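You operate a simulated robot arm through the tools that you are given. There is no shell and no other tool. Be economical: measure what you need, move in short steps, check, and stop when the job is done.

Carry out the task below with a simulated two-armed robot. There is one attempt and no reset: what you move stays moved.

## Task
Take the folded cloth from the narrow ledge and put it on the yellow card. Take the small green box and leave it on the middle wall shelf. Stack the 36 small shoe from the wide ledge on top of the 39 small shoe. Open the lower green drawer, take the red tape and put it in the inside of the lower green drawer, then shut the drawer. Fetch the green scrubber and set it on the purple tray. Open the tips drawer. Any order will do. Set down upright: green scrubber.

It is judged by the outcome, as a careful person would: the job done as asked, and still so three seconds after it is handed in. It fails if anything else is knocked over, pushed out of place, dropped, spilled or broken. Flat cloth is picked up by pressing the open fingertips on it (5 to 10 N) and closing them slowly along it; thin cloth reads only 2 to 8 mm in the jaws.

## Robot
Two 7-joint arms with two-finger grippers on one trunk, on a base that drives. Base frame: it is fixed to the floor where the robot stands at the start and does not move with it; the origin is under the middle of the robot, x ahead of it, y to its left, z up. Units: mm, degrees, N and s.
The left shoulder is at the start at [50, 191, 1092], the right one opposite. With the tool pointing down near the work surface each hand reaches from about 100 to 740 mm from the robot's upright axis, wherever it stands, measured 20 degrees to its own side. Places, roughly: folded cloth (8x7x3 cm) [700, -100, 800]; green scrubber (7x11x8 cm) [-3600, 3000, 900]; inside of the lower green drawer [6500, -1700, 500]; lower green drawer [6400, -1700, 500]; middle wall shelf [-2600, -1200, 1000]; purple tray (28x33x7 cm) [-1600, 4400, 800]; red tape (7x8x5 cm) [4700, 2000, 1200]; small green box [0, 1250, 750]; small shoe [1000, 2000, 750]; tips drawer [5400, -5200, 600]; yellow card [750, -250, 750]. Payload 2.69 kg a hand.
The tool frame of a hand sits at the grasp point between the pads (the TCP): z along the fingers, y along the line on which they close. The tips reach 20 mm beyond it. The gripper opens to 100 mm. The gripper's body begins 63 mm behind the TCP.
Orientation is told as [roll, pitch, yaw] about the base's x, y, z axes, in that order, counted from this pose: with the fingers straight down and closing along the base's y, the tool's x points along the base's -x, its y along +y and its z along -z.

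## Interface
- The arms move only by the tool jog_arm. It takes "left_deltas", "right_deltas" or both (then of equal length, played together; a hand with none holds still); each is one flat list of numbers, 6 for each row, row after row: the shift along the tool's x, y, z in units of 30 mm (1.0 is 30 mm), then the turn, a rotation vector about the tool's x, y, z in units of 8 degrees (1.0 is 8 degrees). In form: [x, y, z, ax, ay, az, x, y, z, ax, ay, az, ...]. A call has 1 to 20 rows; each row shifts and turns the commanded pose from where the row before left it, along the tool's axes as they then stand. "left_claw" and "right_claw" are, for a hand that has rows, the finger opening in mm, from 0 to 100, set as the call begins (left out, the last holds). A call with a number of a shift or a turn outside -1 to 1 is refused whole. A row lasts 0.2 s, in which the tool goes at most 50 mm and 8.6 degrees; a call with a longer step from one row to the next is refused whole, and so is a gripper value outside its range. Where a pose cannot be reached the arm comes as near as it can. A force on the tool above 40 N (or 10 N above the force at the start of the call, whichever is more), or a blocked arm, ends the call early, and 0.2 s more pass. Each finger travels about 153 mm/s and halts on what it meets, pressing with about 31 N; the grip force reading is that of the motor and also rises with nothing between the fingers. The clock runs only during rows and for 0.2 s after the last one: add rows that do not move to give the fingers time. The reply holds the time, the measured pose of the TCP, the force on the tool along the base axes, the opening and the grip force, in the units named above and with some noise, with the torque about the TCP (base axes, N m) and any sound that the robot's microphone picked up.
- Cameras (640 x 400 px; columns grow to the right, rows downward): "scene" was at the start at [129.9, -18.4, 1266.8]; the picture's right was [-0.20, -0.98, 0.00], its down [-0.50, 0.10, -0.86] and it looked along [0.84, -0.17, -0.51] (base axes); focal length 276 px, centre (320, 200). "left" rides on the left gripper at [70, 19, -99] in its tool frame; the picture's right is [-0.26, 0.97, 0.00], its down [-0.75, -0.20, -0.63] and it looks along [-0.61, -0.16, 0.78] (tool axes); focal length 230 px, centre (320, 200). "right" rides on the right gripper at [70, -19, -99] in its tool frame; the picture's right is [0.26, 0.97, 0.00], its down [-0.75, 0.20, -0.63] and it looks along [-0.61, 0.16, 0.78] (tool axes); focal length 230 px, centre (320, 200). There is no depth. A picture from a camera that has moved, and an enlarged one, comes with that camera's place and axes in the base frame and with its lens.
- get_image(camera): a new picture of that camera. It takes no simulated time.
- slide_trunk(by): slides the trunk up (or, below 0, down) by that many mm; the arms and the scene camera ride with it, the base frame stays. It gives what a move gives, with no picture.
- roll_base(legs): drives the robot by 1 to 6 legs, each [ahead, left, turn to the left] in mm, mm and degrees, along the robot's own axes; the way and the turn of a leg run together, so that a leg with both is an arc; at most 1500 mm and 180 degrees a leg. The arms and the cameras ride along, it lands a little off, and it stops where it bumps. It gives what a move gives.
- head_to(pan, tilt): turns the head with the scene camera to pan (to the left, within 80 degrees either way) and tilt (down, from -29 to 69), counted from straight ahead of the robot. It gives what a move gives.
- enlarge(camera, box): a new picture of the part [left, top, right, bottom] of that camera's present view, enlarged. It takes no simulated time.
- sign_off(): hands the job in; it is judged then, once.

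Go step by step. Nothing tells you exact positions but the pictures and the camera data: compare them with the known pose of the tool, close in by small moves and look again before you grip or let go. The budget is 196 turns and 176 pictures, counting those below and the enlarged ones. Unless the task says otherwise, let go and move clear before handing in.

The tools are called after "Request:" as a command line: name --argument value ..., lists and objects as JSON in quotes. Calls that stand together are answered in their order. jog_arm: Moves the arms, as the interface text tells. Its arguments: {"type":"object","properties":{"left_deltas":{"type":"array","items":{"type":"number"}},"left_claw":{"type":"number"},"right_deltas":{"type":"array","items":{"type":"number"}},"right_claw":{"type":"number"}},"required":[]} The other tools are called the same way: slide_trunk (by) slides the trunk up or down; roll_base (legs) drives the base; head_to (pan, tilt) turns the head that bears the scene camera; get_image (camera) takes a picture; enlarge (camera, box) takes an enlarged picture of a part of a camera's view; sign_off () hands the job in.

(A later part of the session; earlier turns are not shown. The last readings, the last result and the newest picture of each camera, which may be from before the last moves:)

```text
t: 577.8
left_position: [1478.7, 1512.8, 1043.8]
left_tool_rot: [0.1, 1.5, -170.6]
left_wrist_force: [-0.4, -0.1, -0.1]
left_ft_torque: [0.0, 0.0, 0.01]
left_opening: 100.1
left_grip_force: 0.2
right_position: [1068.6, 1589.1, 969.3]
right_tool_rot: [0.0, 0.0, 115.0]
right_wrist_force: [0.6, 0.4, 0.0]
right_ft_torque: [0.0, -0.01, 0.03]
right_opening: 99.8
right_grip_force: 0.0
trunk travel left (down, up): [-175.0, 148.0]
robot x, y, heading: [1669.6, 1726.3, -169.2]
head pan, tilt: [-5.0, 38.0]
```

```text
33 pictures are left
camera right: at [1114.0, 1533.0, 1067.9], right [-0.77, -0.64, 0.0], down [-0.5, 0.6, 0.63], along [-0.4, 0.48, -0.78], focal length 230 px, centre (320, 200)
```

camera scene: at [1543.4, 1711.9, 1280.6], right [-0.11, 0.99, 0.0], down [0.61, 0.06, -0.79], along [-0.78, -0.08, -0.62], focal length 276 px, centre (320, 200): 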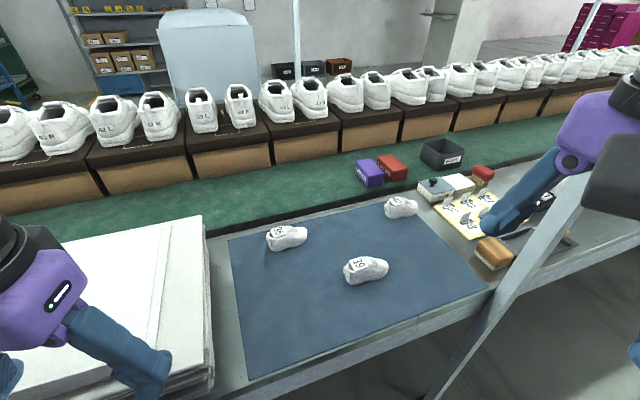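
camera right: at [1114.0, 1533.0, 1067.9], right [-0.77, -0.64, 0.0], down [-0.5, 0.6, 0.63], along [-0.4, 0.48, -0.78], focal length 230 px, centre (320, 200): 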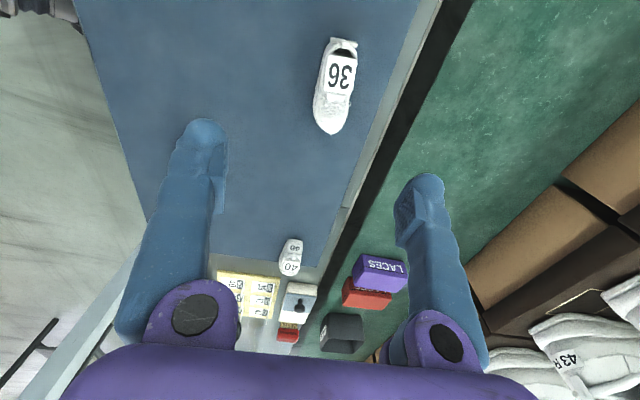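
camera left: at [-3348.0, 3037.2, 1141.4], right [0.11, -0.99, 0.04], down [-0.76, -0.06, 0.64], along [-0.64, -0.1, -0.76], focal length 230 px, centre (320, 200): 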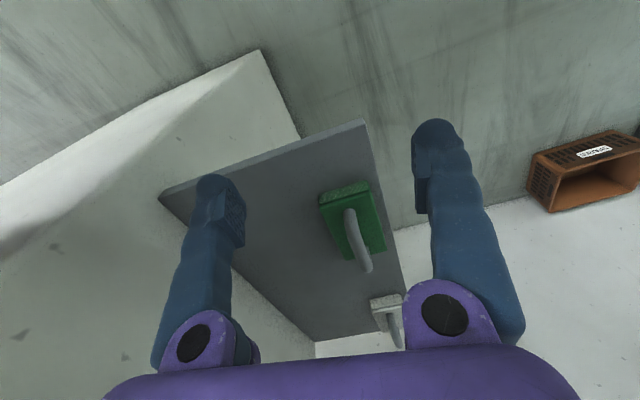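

Shoe axis is at 125°, centre ≈(1059,1578). Correct yaw and offset, descend, check.

Request:
jog_arm --right_deltas '[0, 0, 0.3, 0, 0, -0.65, 0, 0, 0.3, 0, 0, -0.6, 0.12, 0.47, 0.8, 0, 0, 0, 0, 0, 0.8, 0, 0, 0, 0, 0, 0.8, 0, 0, 0, 0, 0, 0.8, 0, 0, 0, 0, 0, 0.8, 0, 0, 0]'

Request:
get_image --camera "right"

```text
t: 579.4
left_position: [1477.6, 1512.4, 1043.4]
left_tool_rot: [0.1, 1.5, -170.6]
left_wrist_force: [-0.7, 0.2, -0.2]
left_ft_torque: [0.02, 0.0, 0.0]
left_opening: 99.8
left_grip_force: 0.1
right_position: [1058.6, 1577.7, 829.0]
right_tool_rot: [-0.3, -0.1, 124.8]
right_wrist_force: [0.7, 0.2, -0.5]
right_ft_torque: [0.01, 0.04, -0.01]
right_opening: 99.8
right_grip_force: 0.0
trunk travel left (down, up): [-175.0, 148.0]
robot x, y, heading: [1665.3, 1725.6, -168.9]
head pan, tilt: [-5.0, 38.0]
```

```text
32 pictures are left
camera right: at [1113.9, 1530.8, 928.4], right [-0.65, -0.76, 0.0], down [-0.6, 0.5, 0.63], along [-0.48, 0.41, -0.78], focal length 230 px, centre (320, 200)
```

right: 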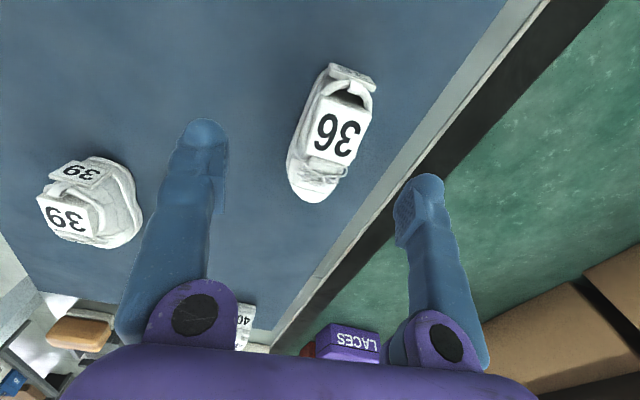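

Well aligned. Descend 50 mm, close on the shoe, and lift.

Request:
jog_arm --right_deltas '[0, 0.1, 0.8, 0, 0, 0, 0, 0, 0.8, 0, 0, 0, 0, 0, 0, 0, 0, 0]'

Request:
jog_arm --right_deltas '[0, 0, 0, 0, 0, 0, 0, 0, 0, 0, 0, 0, 0, 0, 0, 0, 0, 0, 0, 0, 0, 0, 0, 0]' --right_claw 15

Request:
jog_arm --right_deltas '[0, 0, -0.8, 0, 0, 0, 0, 0, -0.9, 0, 0, 0, 0, 0, -0.9, 0, 0, 0, 0, 0, -0.9, 0, 0, 0, 0, 0, 0, 0, 0, 0]'

Request:
get_image --camera "right"

```text
t: 580.1
left_position: [1478.7, 1513.6, 1043.2]
left_tool_rot: [0.0, 1.4, -170.5]
left_wrist_force: [-0.4, -0.4, 0.3]
left_ft_torque: [-0.02, 0.0, 0.0]
left_opening: 99.8
left_grip_force: 0.1
right_position: [1054.8, 1595.1, 788.6]
right_tool_rot: [-0.1, 0.1, 124.8]
right_wrist_force: [-0.1, -0.1, 0.5]
right_ft_torque: [-0.03, 0.01, 0.01]
right_opening: 99.9
right_grip_force: 0.0
right hand out of reach, approached as far as the arm can: row 1
trunk travel left (down, up): [-175.0, 148.0]
robot x, y, heading: [1667.2, 1726.6, -168.9]
head pan, tilt: [-5.0, 38.0]
```

```text
t: 581.1
left_position: [1478.4, 1512.8, 1043.7]
left_tool_rot: [0.0, 1.5, -170.6]
left_wrist_force: [-0.5, 0.0, 0.1]
left_ft_torque: [0.0, 0.0, 0.01]
left_opening: 100.2
left_grip_force: 0.1
right_position: [1053.6, 1593.0, 789.1]
right_tool_rot: [-0.1, 0.1, 124.8]
right_wrist_force: [-1.6, -1.0, 0.8]
right_ft_torque: [-0.01, 0.0, -0.05]
right_opening: 44.7
right_grip_force: 31.2
trunk travel left (down, up): [-175.0, 148.0]
robot x, y, heading: [1666.0, 1725.7, -169.2]
head pan, tilt: [-5.0, 38.0]
```

```text
t: 582.4
left_position: [1478.9, 1512.4, 1043.9]
left_tool_rot: [-0.1, 1.6, -170.6]
left_wrist_force: [0.4, 0.0, -0.2]
left_ft_torque: [-0.01, -0.02, -0.02]
left_opening: 100.2
left_grip_force: 0.1
right_position: [1039.4, 1595.8, 892.1]
right_tool_rot: [-0.2, 0.1, 124.8]
right_wrist_force: [-0.5, -0.2, -1.1]
right_ft_torque: [0.02, 0.02, -0.01]
right_opening: 44.8
right_grip_force: 31.1
right hand out of reach, approached as far as the arm can: row 1, 2, 4
trunk travel left (down, up): [-175.0, 148.0]
robot x, y, heading: [1667.1, 1727.2, -168.9]
head pan, tilt: [-5.0, 38.0]
```

```text
31 pictures are left
camera right: at [1094.9, 1548.7, 991.1], right [-0.65, -0.76, -0.01], down [-0.6, 0.5, 0.63], along [-0.48, 0.41, -0.78], focal length 230 px, centre (320, 200)
```

right: 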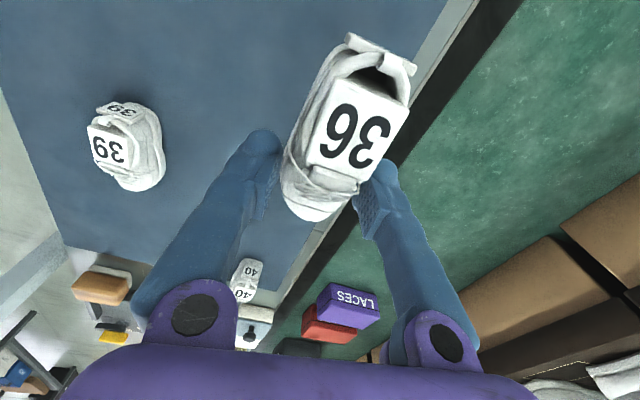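

The 36 shoe is held. Move it above the 39 shoe, matching its axis (~112°).

Request:
jog_arm --right_deltas '[-0.416, -0.886, 0, 0, 0, 0, -0.416, -0.886, 0, 0, 0, 0, -0.416, -0.886, 0, 0, 0, 0, -0.416, -0.886, 0, 0, 0, 0, -0.416, -0.886, 0, 0, 0, 0, -0.416, -0.886, 0, 0, 0, 0, -0.416, -0.886, 0, 0, 0, 0, 0, 0, 0, 0, 0, 0.8, 0, 0, 0, 0, 0, 0.8, 0, 0, 0, 0, 0, 0]'

Request:
enlarge --camera "scene" --box '[280, 180, 440, 280]'

Request:
get_image --camera "right"

```text
t: 584.5
left_position: [1477.1, 1512.9, 1042.8]
left_tool_rot: [0.0, 1.4, -170.6]
left_wrist_force: [-0.3, -0.2, 0.2]
left_ft_torque: [0.02, -0.01, 0.03]
left_opening: 100.1
left_grip_force: 0.1
right_position: [1038.5, 1599.1, 891.6]
right_tool_rot: [-0.1, -0.1, 112.0]
right_wrist_force: [-0.9, 0.1, -0.8]
right_ft_torque: [0.01, 0.02, -0.02]
right_opening: 44.6
right_grip_force: 30.5
right hand out of reach, approached as far as the arm can: row 1, 2, 3, 4, 5, 6, 7
trunk travel left (down, up): [-175.0, 148.0]
robot x, y, heading: [1665.4, 1729.9, -169.1]
head pan, tilt: [-5.0, 38.0]
```

```text
4.00 times, centred on (360, 230) of scene
camera zoom: at [1543.3, 1711.9, 1280.5], right [-0.1, 0.99, 0.0], down [0.61, 0.06, -0.79], along [-0.78, -0.08, -0.62], focal length 1106 px, centre (160, 80)
```

zoom: 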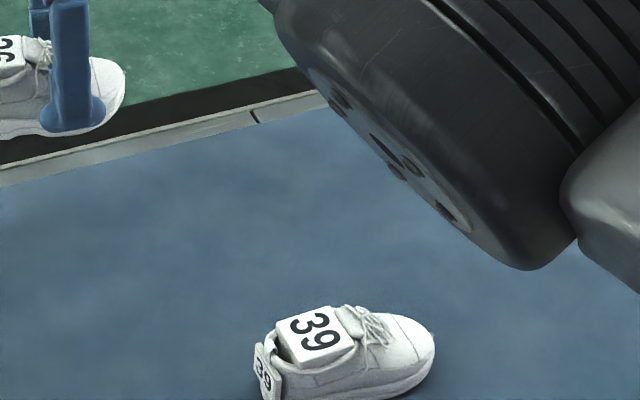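

```text
29 pictures are left
camera right: at [1080.2, 1541.7, 990.9], right [-0.8, -0.6, 0.0], down [-0.47, 0.62, 0.63], along [-0.38, 0.5, -0.78], focal length 230 px, centre (320, 200)
```

right: 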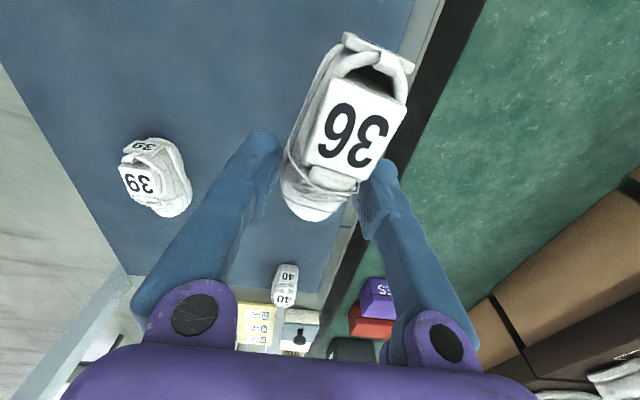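

Retry the translation with the new yaw.

Request:
jog_arm --right_deltas '[-0.585, -0.79, 0, 0, 0, 0, -0.585, -0.79, 0, 0, 0, 0, -0.585, -0.79, 0, 0, 0, 0, -0.585, -0.79, 0, 0, 0, 0, -0.585, -0.79, 0, 0, 0, 0, -0.585, -0.79, 0, 0, 0, 0, -0.585, -0.79, 0, 0, 0, 0, 0, 0, 0, 0, 0, 0]'

Request:
enlarge --camera "scene" --box '[300, 200, 460, 300]'

```text
t: 586.4
left_position: [1478.7, 1512.7, 1043.1]
left_tool_rot: [0.0, 1.4, -170.6]
left_wrist_force: [-0.2, 0.3, 1.0]
left_ft_torque: [0.0, 0.01, 0.0]
left_opening: 100.0
left_grip_force: 0.0
right_position: [1036.7, 1600.6, 892.2]
right_tool_rot: [-0.2, 0.0, 112.0]
right_wrist_force: [-0.7, -0.3, -0.1]
right_ft_torque: [-0.03, -0.01, -0.02]
right_opening: 44.4
right_grip_force: 30.6
right hand out of reach, approached as far as the arm can: row 1, 2, 3, 4, 5, 6, 7
trunk travel left (down, up): [-175.0, 148.0]
robot x, y, heading: [1667.7, 1734.3, -169.3]
head pan, tilt: [-5.0, 38.0]
```

```text
4.00 times, centred on (380, 250) of scene
camera zoom: at [1543.3, 1711.9, 1280.5], right [-0.1, 0.99, 0.0], down [0.61, 0.06, -0.79], along [-0.78, -0.08, -0.62], focal length 1106 px, centre (80, 0)
```

zoom: 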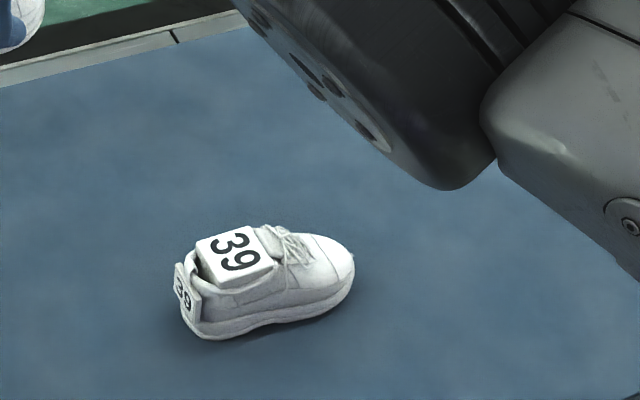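

The arm seems stuck at a joint limit; retrace upward along the path it came.

Request:
jog_arm --right_deltas '[-0.25, -0.9, -0.4, 0, 0, 0, -0.25, -0.9, -0.4, 0, 0, 0, -0.25, -0.9, -0.4, 0, 0, 0, -0.25, -0.9, -0.4, 0, 0, 0]'

```text
t: 587.4
left_position: [1479.0, 1512.6, 1042.9]
left_tool_rot: [0.0, 1.3, -170.6]
left_wrist_force: [-0.1, 0.7, -0.9]
left_ft_torque: [-0.04, 0.04, -0.01]
left_opening: 99.9
left_grip_force: 0.1
right_position: [1035.5, 1604.8, 943.7]
right_tool_rot: [-0.2, 0.0, 112.0]
right_wrist_force: [0.7, 0.3, -1.1]
right_ft_torque: [0.02, 0.04, -0.02]
right_opening: 44.1
right_grip_force: 30.4
right hand out of reach, approached as far as the arm can: row 1, 2, 3, 4
trunk travel left (down, up): [-175.0, 148.0]
robot x, y, heading: [1667.2, 1728.8, -169.1]
head pan, tilt: [-5.0, 38.0]
```

I'll carry it there with the base instead and lower with the trunk.

Request:
roll_base --legs '[[-140, -147, 0]]'

Request:
slide_trunk --by -70

Request:
get_image --camera "scene"

```text
t: 589.3
left_position: [1588.2, 1683.0, 1044.8]
left_tool_rot: [0.0, 1.6, -170.6]
left_wrist_force: [0.0, 0.3, 0.4]
left_ft_torque: [-0.04, -0.02, -0.03]
left_opening: 100.0
left_grip_force: 0.1
right_position: [1145.4, 1772.8, 944.7]
right_tool_rot: [-0.1, 0.0, 111.9]
right_wrist_force: [0.2, -0.2, -1.7]
right_ft_torque: [-0.01, 0.02, 0.02]
right_opening: 43.8
right_grip_force: 30.1
trunk travel left (down, up): [-175.0, 148.0]
robot x, y, heading: [1773.7, 1894.7, -168.8]
head pan, tilt: [-5.0, 38.0]
```

```text
t: 590.4
left_position: [1587.2, 1684.0, 973.5]
left_tool_rot: [0.0, 1.4, -170.5]
left_wrist_force: [0.2, 0.0, 0.1]
left_ft_torque: [0.01, 0.01, 0.0]
left_opening: 100.0
left_grip_force: 0.0
right_position: [1144.3, 1774.2, 873.2]
right_tool_rot: [-0.2, 0.1, 112.0]
right_wrist_force: [0.2, -0.4, 0.0]
right_ft_torque: [0.03, 0.0, 0.01]
right_opening: 43.9
right_grip_force: 31.0
trunk travel left (down, up): [-105.0, 218.0]
robot x, y, heading: [1777.3, 1897.6, -168.9]
head pan, tilt: [-5.0, 38.0]
```

```text
27 pictures are left
camera scene: at [1653.3, 1881.8, 1210.6], right [-0.1, 0.99, 0.0], down [0.61, 0.06, -0.79], along [-0.78, -0.08, -0.62], focal length 276 px, centre (320, 200)
```

scene: 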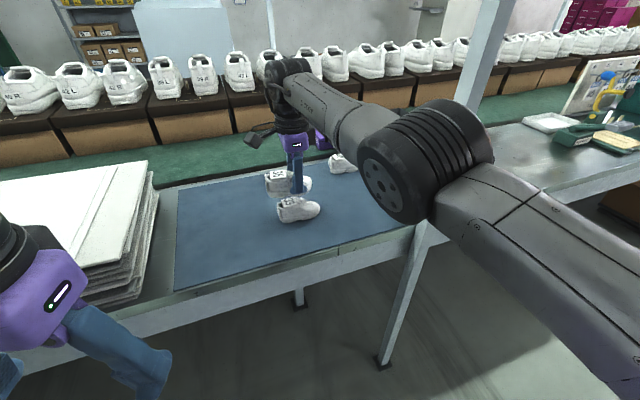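

Request:
enlarge --camera "scene" --box '[240, 155, 360, 230]'

```text
5.33 times, centred on (300, 192) of scene
camera zoom: at [1653.3, 1881.8, 1210.6], right [-0.1, 0.99, 0.0], down [0.61, 0.06, -0.79], along [-0.78, -0.08, -0.62], focal length 1474 px, centre (427, 240)
```

zoom: 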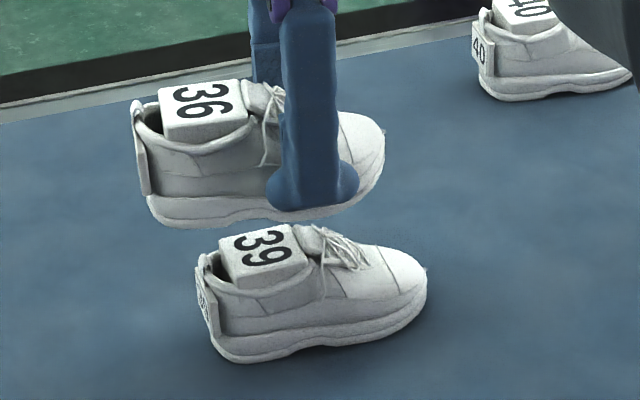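

Alignment looks good: 36 is centred over the flat top of 39, about 20 mm toward the heel. Lower gradually.

Request:
slide_trunk --by -18

Request:
slide_trunk --by -5

Request:
slide_trunk --by -5

```text
t: 591.0
left_position: [1587.6, 1683.5, 956.4]
left_tool_rot: [0.1, 1.6, -170.5]
left_wrist_force: [0.3, 0.9, -0.7]
left_ft_torque: [0.0, -0.01, 0.0]
left_opening: 100.1
left_grip_force: 0.1
right_position: [1145.6, 1773.5, 855.7]
right_tool_rot: [-0.1, -0.1, 111.9]
right_wrist_force: [-0.4, -0.5, -0.3]
right_ft_torque: [0.01, -0.01, 0.02]
right_opening: 44.0
right_grip_force: 30.9
trunk travel left (down, up): [-87.0, 236.0]
robot x, y, heading: [1776.9, 1899.7, -168.9]
head pan, tilt: [-5.0, 38.0]
```

```text
t: 591.5
left_position: [1587.4, 1682.3, 950.6]
left_tool_rot: [-0.1, 1.5, -170.6]
left_wrist_force: [0.0, 0.1, 0.9]
left_ft_torque: [0.0, 0.01, 0.0]
left_opening: 100.0
left_grip_force: 0.1
right_position: [1146.1, 1774.1, 851.2]
right_tool_rot: [-0.1, 0.1, 112.1]
right_wrist_force: [0.0, 0.3, -0.3]
right_ft_torque: [0.01, 0.03, 0.04]
right_opening: 44.0
right_grip_force: 31.3
trunk travel left (down, up): [-82.0, 241.0]
robot x, y, heading: [1774.2, 1898.0, -168.9]
head pan, tilt: [-5.0, 38.0]
```

```text
t: 592.1
left_position: [1587.6, 1683.5, 945.1]
left_tool_rot: [-0.1, 1.5, -170.7]
left_wrist_force: [-0.2, 0.1, 0.2]
left_ft_torque: [-0.05, -0.01, 0.01]
left_opening: 100.3
left_grip_force: 0.1
right_position: [1145.8, 1774.2, 845.8]
right_tool_rot: [-0.4, 0.0, 111.9]
right_wrist_force: [-0.4, 0.5, -0.5]
right_ft_torque: [-0.01, 0.02, 0.01]
right_opening: 43.7
right_grip_force: 31.0
trunk travel left (down, up): [-77.0, 246.0]
robot x, y, heading: [1778.7, 1897.9, -169.0]
head pan, tilt: [-5.0, 38.0]
```

Request:
slide_trunk --by -4

Request:
slide_trunk --by -3

Request:
slide_trunk --by -3

Request:
enlarge --camera "scene" --box '[240, 125, 360, 200]'

```text
t: 592.6
left_position: [1587.3, 1683.4, 941.5]
left_tool_rot: [-0.1, 1.5, -170.6]
left_wrist_force: [-0.6, -0.2, -0.4]
left_ft_torque: [-0.01, 0.01, -0.01]
left_opening: 100.1
left_grip_force: 0.2
right_position: [1145.4, 1773.0, 841.0]
right_tool_rot: [-0.3, 0.0, 111.9]
right_wrist_force: [-0.5, -0.8, -0.6]
right_ft_torque: [0.01, 0.01, -0.03]
right_opening: 43.8
right_grip_force: 31.0
trunk travel left (down, up): [-73.0, 250.0]
robot x, y, heading: [1772.1, 1897.5, -169.3]
head pan, tilt: [-5.0, 38.0]
```

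```text
t: 593.1
left_position: [1588.1, 1682.9, 939.1]
left_tool_rot: [-0.1, 1.4, -170.6]
left_wrist_force: [0.8, -0.1, -0.1]
left_ft_torque: [0.0, -0.01, -0.01]
left_opening: 99.8
left_grip_force: 0.1
right_position: [1144.5, 1774.0, 838.7]
right_tool_rot: [-0.1, 0.0, 112.1]
right_wrist_force: [-0.6, 0.2, 6.6]
right_ft_torque: [-0.12, -0.19, -0.01]
right_opening: 44.0
right_grip_force: 31.8
trunk travel left (down, up): [-70.0, 253.0]
robot x, y, heading: [1777.6, 1899.5, -169.0]
head pan, tilt: [-5.0, 38.0]
```

```text
t: 593.7
left_position: [1588.9, 1682.8, 937.0]
left_tool_rot: [-0.1, 1.5, -170.6]
left_wrist_force: [-0.2, 0.4, -0.3]
left_ft_torque: [-0.01, -0.02, 0.0]
left_opening: 100.1
left_grip_force: 0.1
right_position: [1144.8, 1772.5, 840.3]
right_tool_rot: [0.2, 0.1, 112.1]
right_wrist_force: [-2.0, 0.7, 21.2]
right_ft_torque: [-0.17, -0.08, -0.07]
right_opening: 43.9
right_grip_force: 30.8
trunk travel left (down, up): [-67.0, 256.0]
robot x, y, heading: [1776.2, 1900.1, -169.0]
head pan, tilt: [-5.0, 38.0]
```

```text
5.33 times, centred on (300, 162) of scene
camera zoom: at [1654.9, 1882.1, 1173.1], right [-0.1, 0.99, 0.0], down [0.61, 0.06, -0.79], along [-0.78, -0.08, -0.61], focal length 1474 px, centre (427, 400)
```

zoom: 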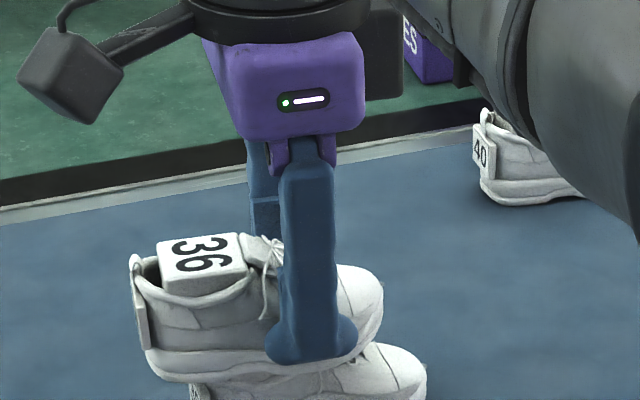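

Contact centroid is a bit toward the toe relative to 36's mass; shift 8 mm heelward for stability, then set down.

Request:
slide_trunk --by 8

Request:
roll_base --legs '[[-2, 8, 0]]'

Request:
slide_trunk --by -6

Request:
slide_trunk --by -2

```text
t: 594.2
left_position: [1588.6, 1683.8, 944.5]
left_tool_rot: [0.0, 1.5, -170.6]
left_wrist_force: [0.5, -0.1, -0.1]
left_ft_torque: [0.0, 0.0, 0.01]
left_opening: 100.0
left_grip_force: 0.1
right_position: [1146.6, 1772.5, 840.3]
right_tool_rot: [-0.6, 0.0, 112.1]
right_wrist_force: [-0.3, -1.0, -1.3]
right_ft_torque: [0.02, 0.02, 0.0]
right_opening: 43.6
right_grip_force: 30.9
trunk travel left (down, up): [-75.0, 248.0]
robot x, y, heading: [1773.5, 1896.1, -169.0]
head pan, tilt: [-5.0, 38.0]
```

```text
t: 595.0
left_position: [1591.8, 1676.4, 944.7]
left_tool_rot: [-0.1, 1.5, -170.6]
left_wrist_force: [-0.1, -0.2, 0.8]
left_ft_torque: [0.01, 0.02, 0.03]
left_opening: 100.0
left_grip_force: 0.0
right_position: [1148.5, 1766.0, 842.8]
right_tool_rot: [-0.4, 0.0, 111.9]
right_wrist_force: [-0.7, -0.1, -0.7]
right_ft_torque: [-0.01, 0.02, -0.04]
right_opening: 43.7
right_grip_force: 31.4
trunk travel left (down, up): [-75.0, 248.0]
robot x, y, heading: [1778.8, 1887.4, -169.1]
head pan, tilt: [-5.0, 38.0]
```

```text
t: 595.5
left_position: [1592.3, 1675.6, 937.8]
left_tool_rot: [-0.1, 1.5, -170.7]
left_wrist_force: [1.0, -0.1, 0.2]
left_ft_torque: [-0.02, 0.02, 0.02]
left_opening: 99.8
left_grip_force: 0.0
right_position: [1148.6, 1766.2, 838.5]
right_tool_rot: [-0.1, 0.0, 112.0]
right_wrist_force: [0.3, 0.9, 9.4]
right_ft_torque: [-0.09, -0.04, -0.02]
right_opening: 44.1
right_grip_force: 30.6
trunk travel left (down, up): [-69.0, 254.0]
robot x, y, heading: [1778.3, 1890.7, -169.1]
head pan, tilt: [-5.0, 38.0]
```

```text
t: 596.1
left_position: [1592.6, 1676.6, 936.5]
left_tool_rot: [0.0, 1.4, -170.7]
left_wrist_force: [-0.2, 0.0, -0.4]
left_ft_torque: [0.01, 0.02, 0.0]
left_opening: 99.9
left_grip_force: 0.0
right_position: [1149.4, 1766.6, 838.9]
right_tool_rot: [0.1, 0.0, 112.0]
right_wrist_force: [-0.7, 1.0, 23.0]
right_ft_torque: [-0.02, -0.08, -0.03]
right_opening: 43.4
right_grip_force: 31.5
trunk travel left (down, up): [-67.0, 256.0]
robot x, y, heading: [1777.4, 1893.7, -169.1]
head pan, tilt: [-5.0, 38.0]
```

Relieve and release gently.

Request:
slide_trunk --by 2

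Request:
jog_arm --right_deltas '[0, 0, 0, 0, 0, 0, 0, 0, 0, 0, 0, 0, 0, 0, 0, 0, 0, 0]' --right_claw 60

Request:
enlarge --camera "scene" --box '[240, 125, 360, 200]'

```text
t: 596.6
left_position: [1591.3, 1675.9, 938.5]
left_tool_rot: [0.1, 1.4, -170.6]
left_wrist_force: [0.4, 0.0, -0.1]
left_ft_torque: [-0.02, 0.03, -0.01]
left_opening: 100.0
left_grip_force: 0.0
right_position: [1149.2, 1765.7, 840.2]
right_tool_rot: [0.0, 0.0, 112.0]
right_wrist_force: [-3.7, 0.0, 19.5]
right_ft_torque: [-0.16, 0.2, -0.04]
right_opening: 43.8
right_grip_force: 31.2
trunk travel left (down, up): [-69.0, 254.0]
robot x, y, heading: [1780.4, 1890.7, -168.8]
head pan, tilt: [-5.0, 38.0]
```

```text
t: 597.4
left_position: [1591.0, 1675.8, 938.5]
left_tool_rot: [0.0, 1.5, -170.6]
left_wrist_force: [-0.4, 0.7, -0.4]
left_ft_torque: [-0.01, -0.01, 0.0]
left_opening: 100.1
left_grip_force: 0.1
right_position: [1149.3, 1765.2, 837.2]
right_tool_rot: [-0.3, 0.1, 112.0]
right_wrist_force: [-0.5, -0.1, 0.4]
right_ft_torque: [-0.01, 0.03, -0.01]
right_opening: 60.1
right_grip_force: 0.0
trunk travel left (down, up): [-69.0, 254.0]
robot x, y, heading: [1782.3, 1891.8, -169.1]
head pan, tilt: [-5.0, 38.0]
```

```text
5.33 times, centred on (300, 162) of scene
camera zoom: at [1656.6, 1874.4, 1174.5], right [-0.1, 0.99, 0.0], down [0.61, 0.06, -0.79], along [-0.78, -0.08, -0.62], focal length 1474 px, centre (427, 400)
```

zoom: 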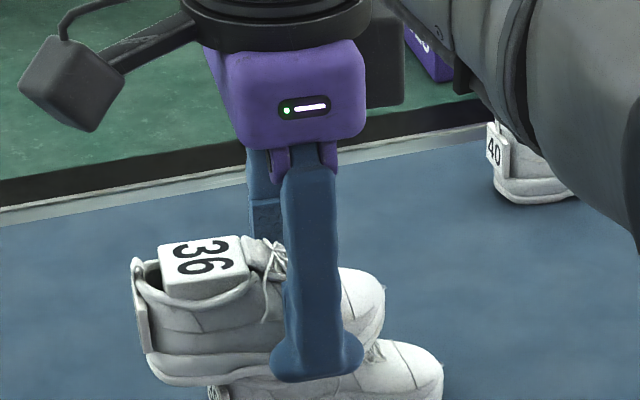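

Shoe stays on top. Open fully and rise clear.

Request:
jog_arm --right_deltas '[0, 0, 0, 0, 0, 0, 0, 0, 0, 0, 0, 0]' --right_claw 100

Request:
slide_trunk --by 240

Request:
get_image --camera "scene"

```text
t: 598.0
left_position: [1590.5, 1675.8, 938.3]
left_tool_rot: [-0.1, 1.4, -170.6]
left_wrist_force: [-0.3, 0.5, -0.3]
left_ft_torque: [0.0, -0.02, 0.03]
left_opening: 100.1
left_grip_force: 0.1
right_position: [1149.6, 1765.3, 836.9]
right_tool_rot: [-0.2, 0.0, 112.0]
right_wrist_force: [-0.2, 0.3, -0.1]
right_ft_torque: [-0.02, -0.01, 0.0]
right_opening: 100.0
right_grip_force: 0.0
trunk travel left (down, up): [-69.0, 254.0]
robot x, y, heading: [1773.4, 1890.6, -169.1]
head pan, tilt: [-5.0, 38.0]
```

```text
t: 600.5
left_position: [1591.2, 1675.7, 1177.6]
left_tool_rot: [0.0, 1.5, -170.7]
left_wrist_force: [0.4, 0.0, -0.3]
left_ft_torque: [0.01, 0.01, 0.01]
left_opening: 100.0
left_grip_force: 0.0
right_position: [1149.7, 1767.2, 1077.1]
right_tool_rot: [-0.3, 0.0, 112.0]
right_wrist_force: [0.1, 0.2, 0.0]
right_ft_torque: [0.0, 0.03, -0.01]
right_opening: 100.0
right_grip_force: 0.0
trunk travel left (down, up): [-309.0, 14.0]
robot x, y, heading: [1777.7, 1891.2, -168.8]
head pan, tilt: [-5.0, 38.0]
```

```text
23 pictures are left
camera scene: at [1656.5, 1874.3, 1414.5], right [-0.1, 0.99, 0.0], down [0.61, 0.06, -0.79], along [-0.78, -0.08, -0.62], focal length 276 px, centre (320, 200)
```

scene: 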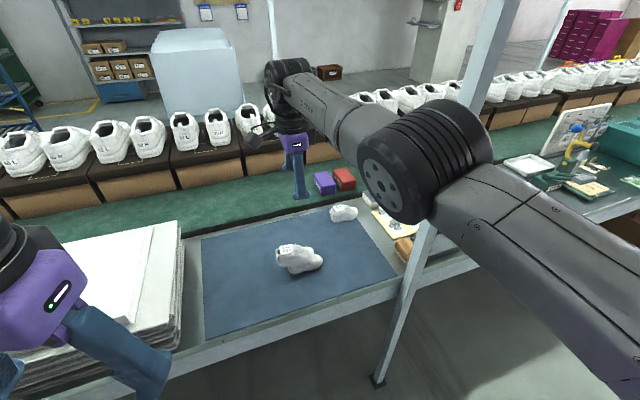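

Shoe stack done. Back off, tuck the right hand, and drive to the tape at the wall shelf (4700,2000).

Request:
roll_base --legs '[[-420, 0, 0]]'

Request:
jog_arm --right_deltas '[0, 0, 0, 0, 0, -0.98, 0, 0, 0, 0, 0, -0.98, 0, 0, 0, 0, 0, -0.98, 0, 0, 0, 0, 0, -0.98, 0, 0, 0, 0, 0, -0.98, 0, 0, 0, 0, 0, -0.98, 0, 0, 0, 0, 0, -0.98, 0, 0, 0, 0, 0, -0.98, 0, 0, 0, 0, 0, -0.98, 0, 0, 0, 0, 0, -0.98, 0.95, 0, 0, 0, 0, 0, 0.95, 0, 0, 0, 0, 0, 0.95, 0, 0, 0, 0, 0, 0.95, 0, 0, 0, 0, 0, 0.95, 0, 0, 0, 0, 0, 0.95, 0, 0, 0, 0, 0, 0.95, 0, 0, 0, 0, 0, 0.95, 0, 0, 0, 0, 0, 0.95, 0, 0, 0, 0, 0]'

Request:
roll_base --legs '[[0, 0, -164], [700, -560, 0], [600, -570, 0]]'

Request:
head_to --pan 0 --tilt 15

Request:
get_image --camera "scene"

```text
t: 603.1
left_position: [2008.1, 1756.6, 1177.2]
left_tool_rot: [0.0, 1.5, -171.0]
left_wrist_force: [0.4, -0.3, -0.3]
left_ft_torque: [0.03, 0.0, 0.04]
left_opening: 100.0
left_grip_force: 0.0
right_position: [1564.9, 1851.6, 1077.1]
right_tool_rot: [-0.4, 0.0, 111.5]
right_wrist_force: [0.1, 0.0, 0.6]
right_ft_torque: [0.04, 0.0, -0.02]
right_opening: 100.0
right_grip_force: 0.1
trunk travel left (down, up): [-309.0, 14.0]
robot x, y, heading: [2196.0, 1970.5, -169.6]
head pan, tilt: [-5.0, 38.0]
```

```text
t: 607.1
left_position: [2007.6, 1756.1, 1178.7]
left_tool_rot: [0.0, 1.5, -171.2]
left_wrist_force: [0.5, 0.3, 0.4]
left_ft_torque: [0.0, 0.02, 0.0]
left_opening: 100.0
left_grip_force: 0.2
right_position: [1817.1, 1894.4, 1078.0]
right_tool_rot: [0.0, 0.3, -170.2]
right_wrist_force: [-0.2, 0.3, 0.4]
right_ft_torque: [0.03, 0.06, 0.02]
right_opening: 99.9
right_grip_force: 0.1
trunk travel left (down, up): [-309.0, 14.0]
robot x, y, heading: [2197.4, 1969.0, -169.5]
head pan, tilt: [-5.0, 38.0]
```

```text
t: 624.3
left_position: [3987.9, 1846.8, 1177.0]
left_tool_rot: [0.0, 1.4, 27.2]
left_wrist_force: [-0.5, 1.1, -0.3]
left_ft_torque: [-0.02, -0.03, -0.01]
left_opening: 100.2
left_grip_force: 0.0
right_position: [4210.6, 1775.6, 1078.4]
right_tool_rot: [0.0, 0.4, 28.4]
right_wrist_force: [0.4, -0.1, 0.0]
right_ft_torque: [0.01, 0.02, -0.01]
right_opening: 100.0
right_grip_force: 0.0
trunk travel left (down, up): [-309.0, 14.0]
robot x, y, heading: [3874.6, 1583.0, 28.7]
head pan, tilt: [-5.0, 38.0]
```

```text
t: 625.2
left_position: [3986.7, 1846.4, 1177.0]
left_tool_rot: [0.0, 1.5, 27.2]
left_wrist_force: [-0.1, 0.7, 1.1]
left_ft_torque: [0.0, 0.0, -0.02]
left_opening: 100.1
left_grip_force: 0.1
right_position: [4209.9, 1774.7, 1078.6]
right_tool_rot: [-0.1, 0.2, 28.3]
right_wrist_force: [0.0, 0.2, 0.0]
right_ft_torque: [-0.01, 0.01, 0.0]
right_opening: 99.9
right_grip_force: 0.0
trunk travel left (down, up): [-309.0, 14.0]
robot x, y, heading: [3875.3, 1582.4, 29.0]
head pan, tilt: [0.0, 15.0]
```

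```text
22 pictures are left
camera scene: at [3992.2, 1647.6, 1451.0], right [0.48, -0.88, 0.0], down [-0.23, -0.13, -0.97], along [0.85, 0.47, -0.26], focal length 276 px, centre (320, 200)
```

scene: 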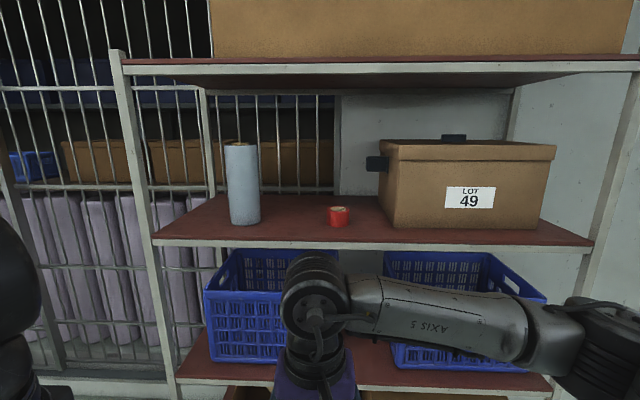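

Red tape seen at ≈(4697,1973). Raise the right hand, align laterally, drive closer and look with the wrist camera.

Request:
jog_arm --right_deltas '[0, -0.33, -0.85, 0, 0, 0, 0, -0.33, -0.85, 0, 0, 0, 0, -0.33, -0.85, 0, 0, 0, 0, -0.33, -0.85, 0, 0, 0, 0, -0.33, -0.85, 0, 0, 0, 0, -0.33, -0.85, 0, 0, 0]'

Request:
roll_base --legs '[[300, 0, -1.5]]'

Request:
get_image --camera "right"

Request:
get_image --camera "scene"

```text
t: 626.6
left_position: [3986.2, 1846.4, 1177.0]
left_tool_rot: [0.0, 1.4, 27.2]
left_wrist_force: [-0.6, 0.5, -0.4]
left_ft_torque: [0.01, 0.03, -0.02]
left_opening: 100.0
left_grip_force: 0.0
right_position: [4238.8, 1722.2, 1232.6]
right_tool_rot: [0.0, 0.3, 28.2]
right_wrist_force: [0.2, 0.8, -0.4]
right_ft_torque: [-0.02, 0.0, -0.02]
right_opening: 99.7
right_grip_force: 0.1
trunk travel left (down, up): [-309.0, 14.0]
robot x, y, heading: [3874.8, 1583.5, 28.9]
head pan, tilt: [0.0, 15.0]
```

```text
t: 628.6
left_position: [4258.0, 1982.7, 1177.3]
left_tool_rot: [0.0, 1.6, 25.4]
left_wrist_force: [0.1, 0.3, 0.0]
left_ft_torque: [0.02, 0.01, -0.01]
left_opening: 99.9
left_grip_force: 0.1
right_position: [4506.1, 1850.9, 1231.2]
right_tool_rot: [0.0, 0.3, 26.4]
right_wrist_force: [0.1, 0.4, -1.2]
right_ft_torque: [0.01, 0.05, 0.02]
right_opening: 99.8
right_grip_force: 0.2
trunk travel left (down, up): [-309.0, 14.0]
robot x, y, heading: [4136.8, 1718.2, 27.0]
head pan, tilt: [0.0, 15.0]
```

```text
21 pictures are left
camera right: at [4451.4, 1801.9, 1330.3], right [-0.66, 0.75, 0.0], down [0.59, 0.51, 0.63], along [0.47, 0.41, -0.78], focal length 230 px, centre (320, 200)
```

right: 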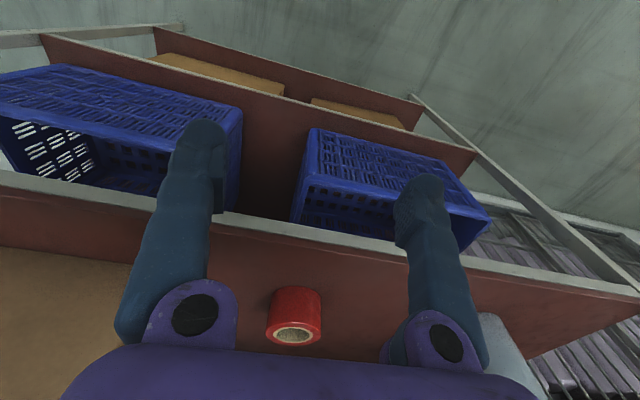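

```text
20 pictures are left
camera scene: at [4256.1, 1782.7, 1451.1], right [0.45, -0.89, 0.0], down [-0.23, -0.12, -0.97], along [0.86, 0.44, -0.26], focal length 276 px, centre (320, 200)
```

scene: 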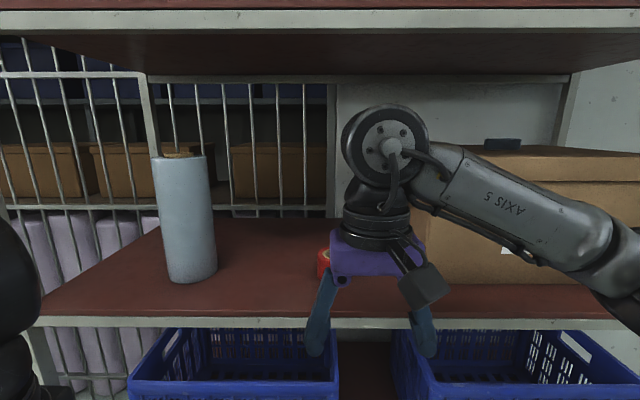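

Tape centre ≈(4685,1967,1198). Align, lower, slide in around it and grip.

Request:
jog_arm --right_deltas '[0, 0.4, 0.45, 0, 0, 0, 0, 0.41, 0.45, 0, 0, 0, -0.883, 0, 0, 0, 0, 0, -0.883, 0, 0, 0, 0, 0, -0.883, 0, 0, 0, 0, 0, -0.883, 0, 0, 0, 0, 0, -0.883, 0, 0, 0, 0, 0, -0.883, 0, 0, 0, 0, 0]'

Request:
get_image --camera "right"

```text
t: 630.4
left_position: [4257.4, 1982.1, 1178.0]
left_tool_rot: [0.0, 1.5, 25.4]
left_wrist_force: [0.7, 0.0, 0.6]
left_ft_torque: [-0.02, 0.01, -0.01]
left_opening: 100.0
left_grip_force: 0.0
right_position: [4635.3, 1942.4, 1203.0]
right_tool_rot: [-0.1, 0.3, 26.4]
right_wrist_force: [-0.7, 1.1, 0.1]
right_ft_torque: [-0.04, 0.01, 0.05]
right_opening: 99.9
right_grip_force: 0.1
trunk travel left (down, up): [-309.0, 14.0]
robot x, y, heading: [4137.5, 1721.5, 26.7]
head pan, tilt: [0.0, 15.0]
```

```text
19 pictures are left
camera right: at [4582.0, 1894.5, 1301.8], right [-0.66, 0.75, 0.0], down [0.59, 0.52, 0.63], along [0.47, 0.41, -0.78], focal length 230 px, centre (320, 200)
```

right: 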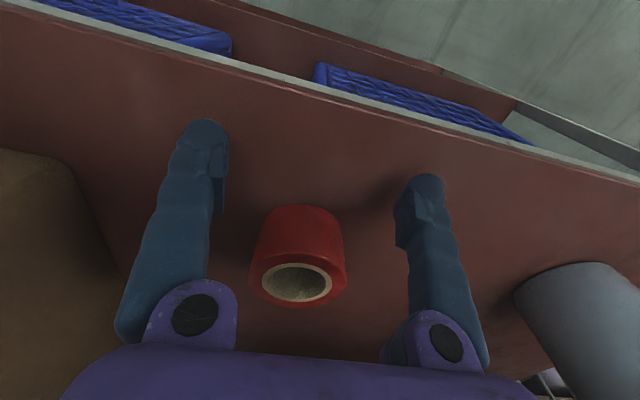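

Centred. Advance 57 mm and grip.

Request:
jog_arm --right_deltas '[-0.95, 0, 0, 0, 0, 0, -0.95, 0, 0, 0, 0, 0, 0, 0, 0, 0, 0, 0]'

Request:
jog_arm --right_deltas '[0, 0, 0, 0, 0, 0, 0, 0, 0, 0, 0, 0, 0, 0, 0, 0, 0, 0]' --right_claw 40

Request:
jog_arm --right_deltas '[0, 0, -0.7, 0, 0, 0, 0, 0, -0.7, 0, 0, 0, 0, 0, 0, 0, 0, 0]'

Request:
get_image --camera "right"

```text
t: 631.2
left_position: [4257.4, 1980.9, 1177.6]
left_tool_rot: [0.0, 1.4, 25.3]
left_wrist_force: [0.7, 1.0, 0.4]
left_ft_torque: [0.02, -0.02, 0.0]
left_opening: 100.0
left_grip_force: 0.1
right_position: [4686.8, 1968.0, 1201.5]
right_tool_rot: [-0.1, 0.2, 26.4]
right_wrist_force: [-0.3, 0.6, 0.0]
right_ft_torque: [0.02, -0.01, 0.03]
right_opening: 100.0
right_grip_force: 0.1
trunk travel left (down, up): [-309.0, 14.0]
robot x, y, heading: [4136.8, 1722.7, 27.1]
head pan, tilt: [0.0, 15.0]
```

```text
t: 632.0
left_position: [4257.2, 1981.5, 1177.1]
left_tool_rot: [-0.1, 1.5, 25.5]
left_wrist_force: [-0.2, 0.8, 0.1]
left_ft_torque: [0.02, -0.01, 0.01]
left_opening: 100.1
left_grip_force: 0.1
right_position: [4687.3, 1967.3, 1202.2]
right_tool_rot: [0.1, 0.2, 26.4]
right_wrist_force: [-0.2, 1.1, 2.3]
right_ft_torque: [0.1, -0.13, 0.03]
right_opening: 66.9
right_grip_force: 31.5
trunk travel left (down, up): [-309.0, 14.0]
robot x, y, heading: [4136.0, 1723.1, 26.9]
head pan, tilt: [0.0, 15.0]
```

```text
t: 632.8
left_position: [4257.2, 1981.4, 1177.5]
left_tool_rot: [0.0, 1.7, 25.4]
left_wrist_force: [0.1, 0.0, -1.0]
left_ft_torque: [-0.02, 0.0, 0.03]
left_opening: 100.2
left_grip_force: 0.2
right_position: [4688.9, 1969.0, 1245.6]
right_tool_rot: [0.1, 0.3, 26.5]
right_wrist_force: [-1.2, 0.6, -1.7]
right_ft_torque: [-0.02, 0.03, -0.02]
right_opening: 66.1
right_grip_force: 30.9
trunk travel left (down, up): [-309.0, 14.0]
robot x, y, heading: [4131.2, 1725.6, 26.9]
head pan, tilt: [0.0, 15.0]
```

```text
18 pictures are left
camera right: at [4634.8, 1920.9, 1344.5], right [-0.66, 0.75, 0.0], down [0.59, 0.52, 0.63], along [0.47, 0.41, -0.78], focal length 230 px, centre (320, 200)
```

right: 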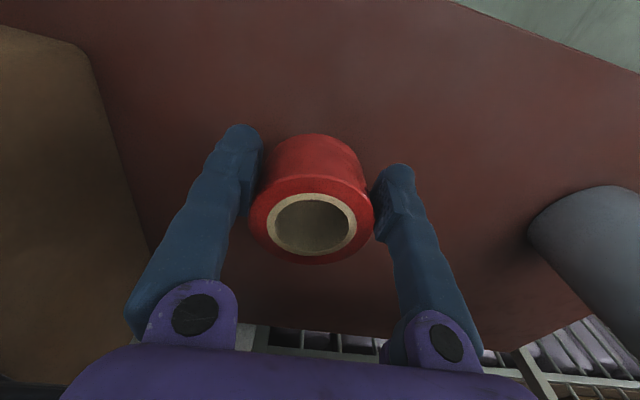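

Tape in hand. Back out and look to the right along the wall to plan the way to the green drawers.

Request:
roll_base --legs '[[-420, 0, 0]]'

Request:
jog_arm --right_deltas '[0.9, 0, 0, 0, 0, 0, 0.9, 0, 0, 0, 0, 0, 0.9, 0, 0, 0, 0, 0, 0.9, 0, 0, 0, 0, 0, 0.9, 0, 0, 0, 0, 0, 0.9, 0, 0, 0, 0, 0, 0.9, 0, 0, 0, 0, 0]'

Request:
head_to --pan -65 --tilt 15

Request:
get_image --camera "scene"

```text
t: 635.4
left_position: [3880.1, 1789.6, 1177.8]
left_tool_rot: [0.0, 1.4, 25.4]
left_wrist_force: [-1.2, -0.3, 0.3]
left_ft_torque: [0.0, 0.01, 0.03]
left_opening: 100.1
left_grip_force: 0.1
right_position: [4311.0, 1778.5, 1245.6]
right_tool_rot: [0.2, 0.3, 26.5]
right_wrist_force: [0.1, -0.2, -0.9]
right_ft_torque: [-0.02, -0.02, 0.01]
right_opening: 65.7
right_grip_force: 30.9
trunk travel left (down, up): [-309.0, 14.0]
robot x, y, heading: [3757.2, 1529.4, 27.3]
head pan, tilt: [0.0, 15.0]
```

```text
t: 637.0
left_position: [3878.9, 1789.3, 1177.2]
left_tool_rot: [0.1, 1.5, 25.5]
left_wrist_force: [-0.7, -0.3, -0.6]
left_ft_torque: [0.0, 0.01, 0.0]
left_opening: 100.2
left_grip_force: 0.0
right_position: [4141.4, 1694.6, 1247.1]
right_tool_rot: [-0.1, 0.2, 26.4]
right_wrist_force: [-0.3, 0.3, -1.2]
right_ft_torque: [0.02, 0.01, 0.02]
right_opening: 65.6
right_grip_force: 31.2
trunk travel left (down, up): [-309.0, 14.0]
robot x, y, heading: [3756.6, 1530.6, 27.1]
head pan, tilt: [0.0, 15.0]
```

```text
t: 638.4
left_position: [3880.5, 1788.3, 1178.8]
left_tool_rot: [0.1, 1.5, 25.5]
left_wrist_force: [-0.1, 0.2, -0.2]
left_ft_torque: [0.04, 0.0, 0.0]
left_opening: 100.1
left_grip_force: 0.1
right_position: [4142.2, 1693.7, 1247.8]
right_tool_rot: [0.1, 0.3, 26.6]
right_wrist_force: [0.3, 0.0, -0.6]
right_ft_torque: [-0.04, 0.01, -0.01]
right_opening: 65.1
right_grip_force: 31.2
trunk travel left (down, up): [-309.0, 14.0]
robot x, y, heading: [3760.9, 1529.4, 27.3]
head pan, tilt: [-65.0, 15.0]
```

```text
17 pictures are left
camera scene: at [3870.4, 1490.7, 1451.1], right [-0.61, -0.79, 0.0], down [-0.2, 0.16, -0.97], along [0.76, -0.59, -0.26], focal length 276 px, centre (320, 200)
```

scene: 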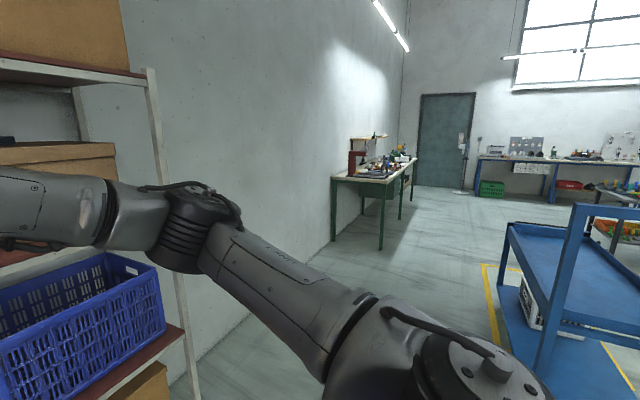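

Green bench ahead along the wall; the path between it and the blue cart is clear. Strafe right to the drawers.

Request:
roll_base --legs '[[40, -1300, 0], [40, -1300, 0], [20, -1250, 0]]'

Request:
head_to --pan 0 --tilt 38

Request:
get_image --camera "scene"

```text
t: 672.2
left_position: [5643.2, -1683.7, 1178.7]
left_tool_rot: [-0.1, 1.6, 21.7]
left_wrist_force: [-0.7, 0.1, 0.2]
left_ft_torque: [0.0, -0.01, 0.02]
left_opening: 99.7
left_grip_force: 0.1
right_position: [5897.8, -1795.6, 1247.3]
right_tool_rot: [0.0, 0.3, 22.8]
right_wrist_force: [0.1, 0.4, -1.0]
right_ft_torque: [-0.01, 0.06, -0.01]
right_opening: 60.7
right_grip_force: 30.5
trunk travel left (down, up): [-309.0, 14.0]
robot x, y, heading: [5506.2, -1933.8, 23.5]
head pan, tilt: [-65.0, 15.0]
```

```text
t: 673.6
left_position: [5642.9, -1683.8, 1177.8]
left_tool_rot: [-0.1, 1.5, 21.7]
left_wrist_force: [-0.3, -0.4, 0.0]
left_ft_torque: [0.02, 0.02, -0.02]
left_opening: 100.0
left_grip_force: 0.1
right_position: [5898.3, -1796.2, 1246.3]
right_tool_rot: [0.0, 0.2, 22.9]
right_wrist_force: [0.6, 0.2, -1.3]
right_ft_torque: [0.01, 0.01, 0.03]
right_opening: 60.5
right_grip_force: 30.7
trunk travel left (down, up): [-309.0, 14.0]
robot x, y, heading: [5504.1, -1935.3, 23.7]
head pan, tilt: [0.0, 38.0]
```

```text
16 pictures are left
camera scene: at [5622.5, -1884.9, 1414.6], right [0.4, -0.92, 0.0], down [-0.57, -0.24, -0.79], along [0.72, 0.31, -0.62], focal length 276 px, centre (320, 200)
```

scene: 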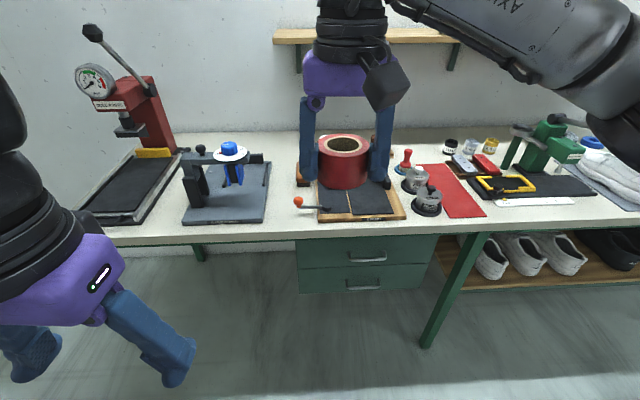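

The tape is slowly creeping in the grip (opening 67→60), so I should set it down and regrip. Look below with the wrist camera.

Request:
get_image --camera "right"

```text
15 pictures are left
camera right: at [5841.5, -1840.5, 1346.2], right [-0.61, 0.79, 0.0], down [0.62, 0.48, 0.63], along [0.49, 0.38, -0.78], focal length 230 px, centre (320, 200)
```

right: 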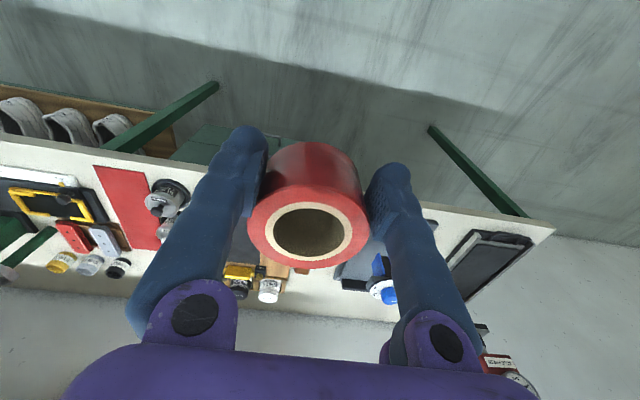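

The tape is actually seated the same as before, so I'll continue. The lower drawer has a bar handle at about n≈4740, z≈520. Align the base so the left hand faces it, and turn the left hand to point forward.

Request:
jog_arm --left_deltas '[-0.95, 0, 0, 0, 0, 0, -0.95, 0, 0, 0, 0, 0, -0.95, 0, 0, 0, 0, 0, -0.95, 0, 0, 0, 0, 0, -0.95, 0, 0, 0, 0, 0, -0.95, 0, 0, 0, 0, 0, -0.95, 0, 0, 0, 0, 0, -0.95, 0, 0, 0, 0, 0, 0, 0, 0, 0, -0.95, 0, 0, 0, 0, 0, -0.95, 0, 0, 0, 0, 0, -0.95, 0, 0, 0, 0, 0, -0.95, 0, 0, 0, 0, 0, -0.95, 0, 0, 0, 0, 0, -0.95, 0, 0, 0, 0, 0, -0.95, 0, 0, 0, 0, 0, -0.95, 0, 0, 0, 0, 0, -0.95, 0, 0, 0, 0, 0, -0.95, 0, 0, 0, 0, 0, -0.95, 0, 0, 0, 0, 0, -0.8, 0]'

Request:
jog_arm --left_deltas '[0, 0, 0, 0, 0, -0.95, 0, 0, 0, 0, 0, -0.95, 0, 0, 0, 0, 0, -0.95, 0, 0, 0, 0, 0, -0.95, 0, 0, 0, 0, 0, -0.95, 0, 0, 0, 0, 0, -0.95, 0, 0, 0, 0, 0, -0.95, 0, 0, 0, 0, 0, -0.95, 0, 0, 0, 0, 0, -0.95, 0, 0, 0, 0, 0, -0.95, 0, 0, 0, 0, 0, -0.95, 0, 0, 0, 0, 0, -0.8]'

Request:
roll_base --legs '[[0, 0, 3.3], [60, -379, 0]]'

```text
t: 677.8
left_position: [5870.4, -1620.5, 1176.8]
left_tool_rot: [4.0, -88.5, 17.8]
left_wrist_force: [0.4, 0.5, 1.4]
left_ft_torque: [0.0, -0.03, -0.02]
left_opening: 100.1
left_grip_force: 0.1
left hand out of reach, approached as far as the arm can: row 17, 18, 19, 20
right_position: [5898.3, -1795.8, 1246.9]
right_tool_rot: [0.1, 0.2, 22.8]
right_wrist_force: [-1.0, 0.6, -0.4]
right_ft_torque: [0.02, 0.0, 0.04]
right_opening: 60.3
right_grip_force: 31.0
trunk travel left (down, up): [-309.0, 14.0]
robot x, y, heading: [5503.1, -1935.0, 23.3]
head pan, tilt: [0.0, 38.0]
```

```text
t: 680.4
left_position: [5870.4, -1620.3, 1175.9]
left_tool_rot: [-88.5, 0.2, 111.9]
left_wrist_force: [-0.3, 0.5, -0.9]
left_ft_torque: [0.01, -0.01, 0.0]
left_opening: 99.7
left_grip_force: 0.0
right_position: [5897.8, -1793.8, 1246.4]
right_tool_rot: [0.1, 0.3, 22.8]
right_wrist_force: [-0.7, 0.2, 0.1]
right_ft_torque: [0.0, 0.04, 0.02]
right_opening: 59.9
right_grip_force: 31.3
trunk travel left (down, up): [-309.0, 14.0]
robot x, y, heading: [5504.4, -1934.5, 23.3]
head pan, tilt: [0.0, 38.0]
```

```text
t: 684.7
left_position: [6077.9, -1912.6, 1176.2]
left_tool_rot: [-88.5, 0.0, 115.3]
left_wrist_force: [-0.2, 0.6, -0.5]
left_ft_torque: [0.0, -0.01, -0.03]
left_opening: 100.1
left_grip_force: 0.1
right_position: [6113.5, -2086.0, 1246.7]
right_tool_rot: [0.0, 0.2, 26.1]
right_wrist_force: [0.4, -1.6, -0.5]
right_ft_torque: [-0.03, 0.03, 0.0]
right_opening: 59.5
right_grip_force: 31.1
trunk travel left (down, up): [-309.0, 14.0]
robot x, y, heading: [5730.3, -2247.8, 26.5]
head pan, tilt: [0.0, 38.0]
```

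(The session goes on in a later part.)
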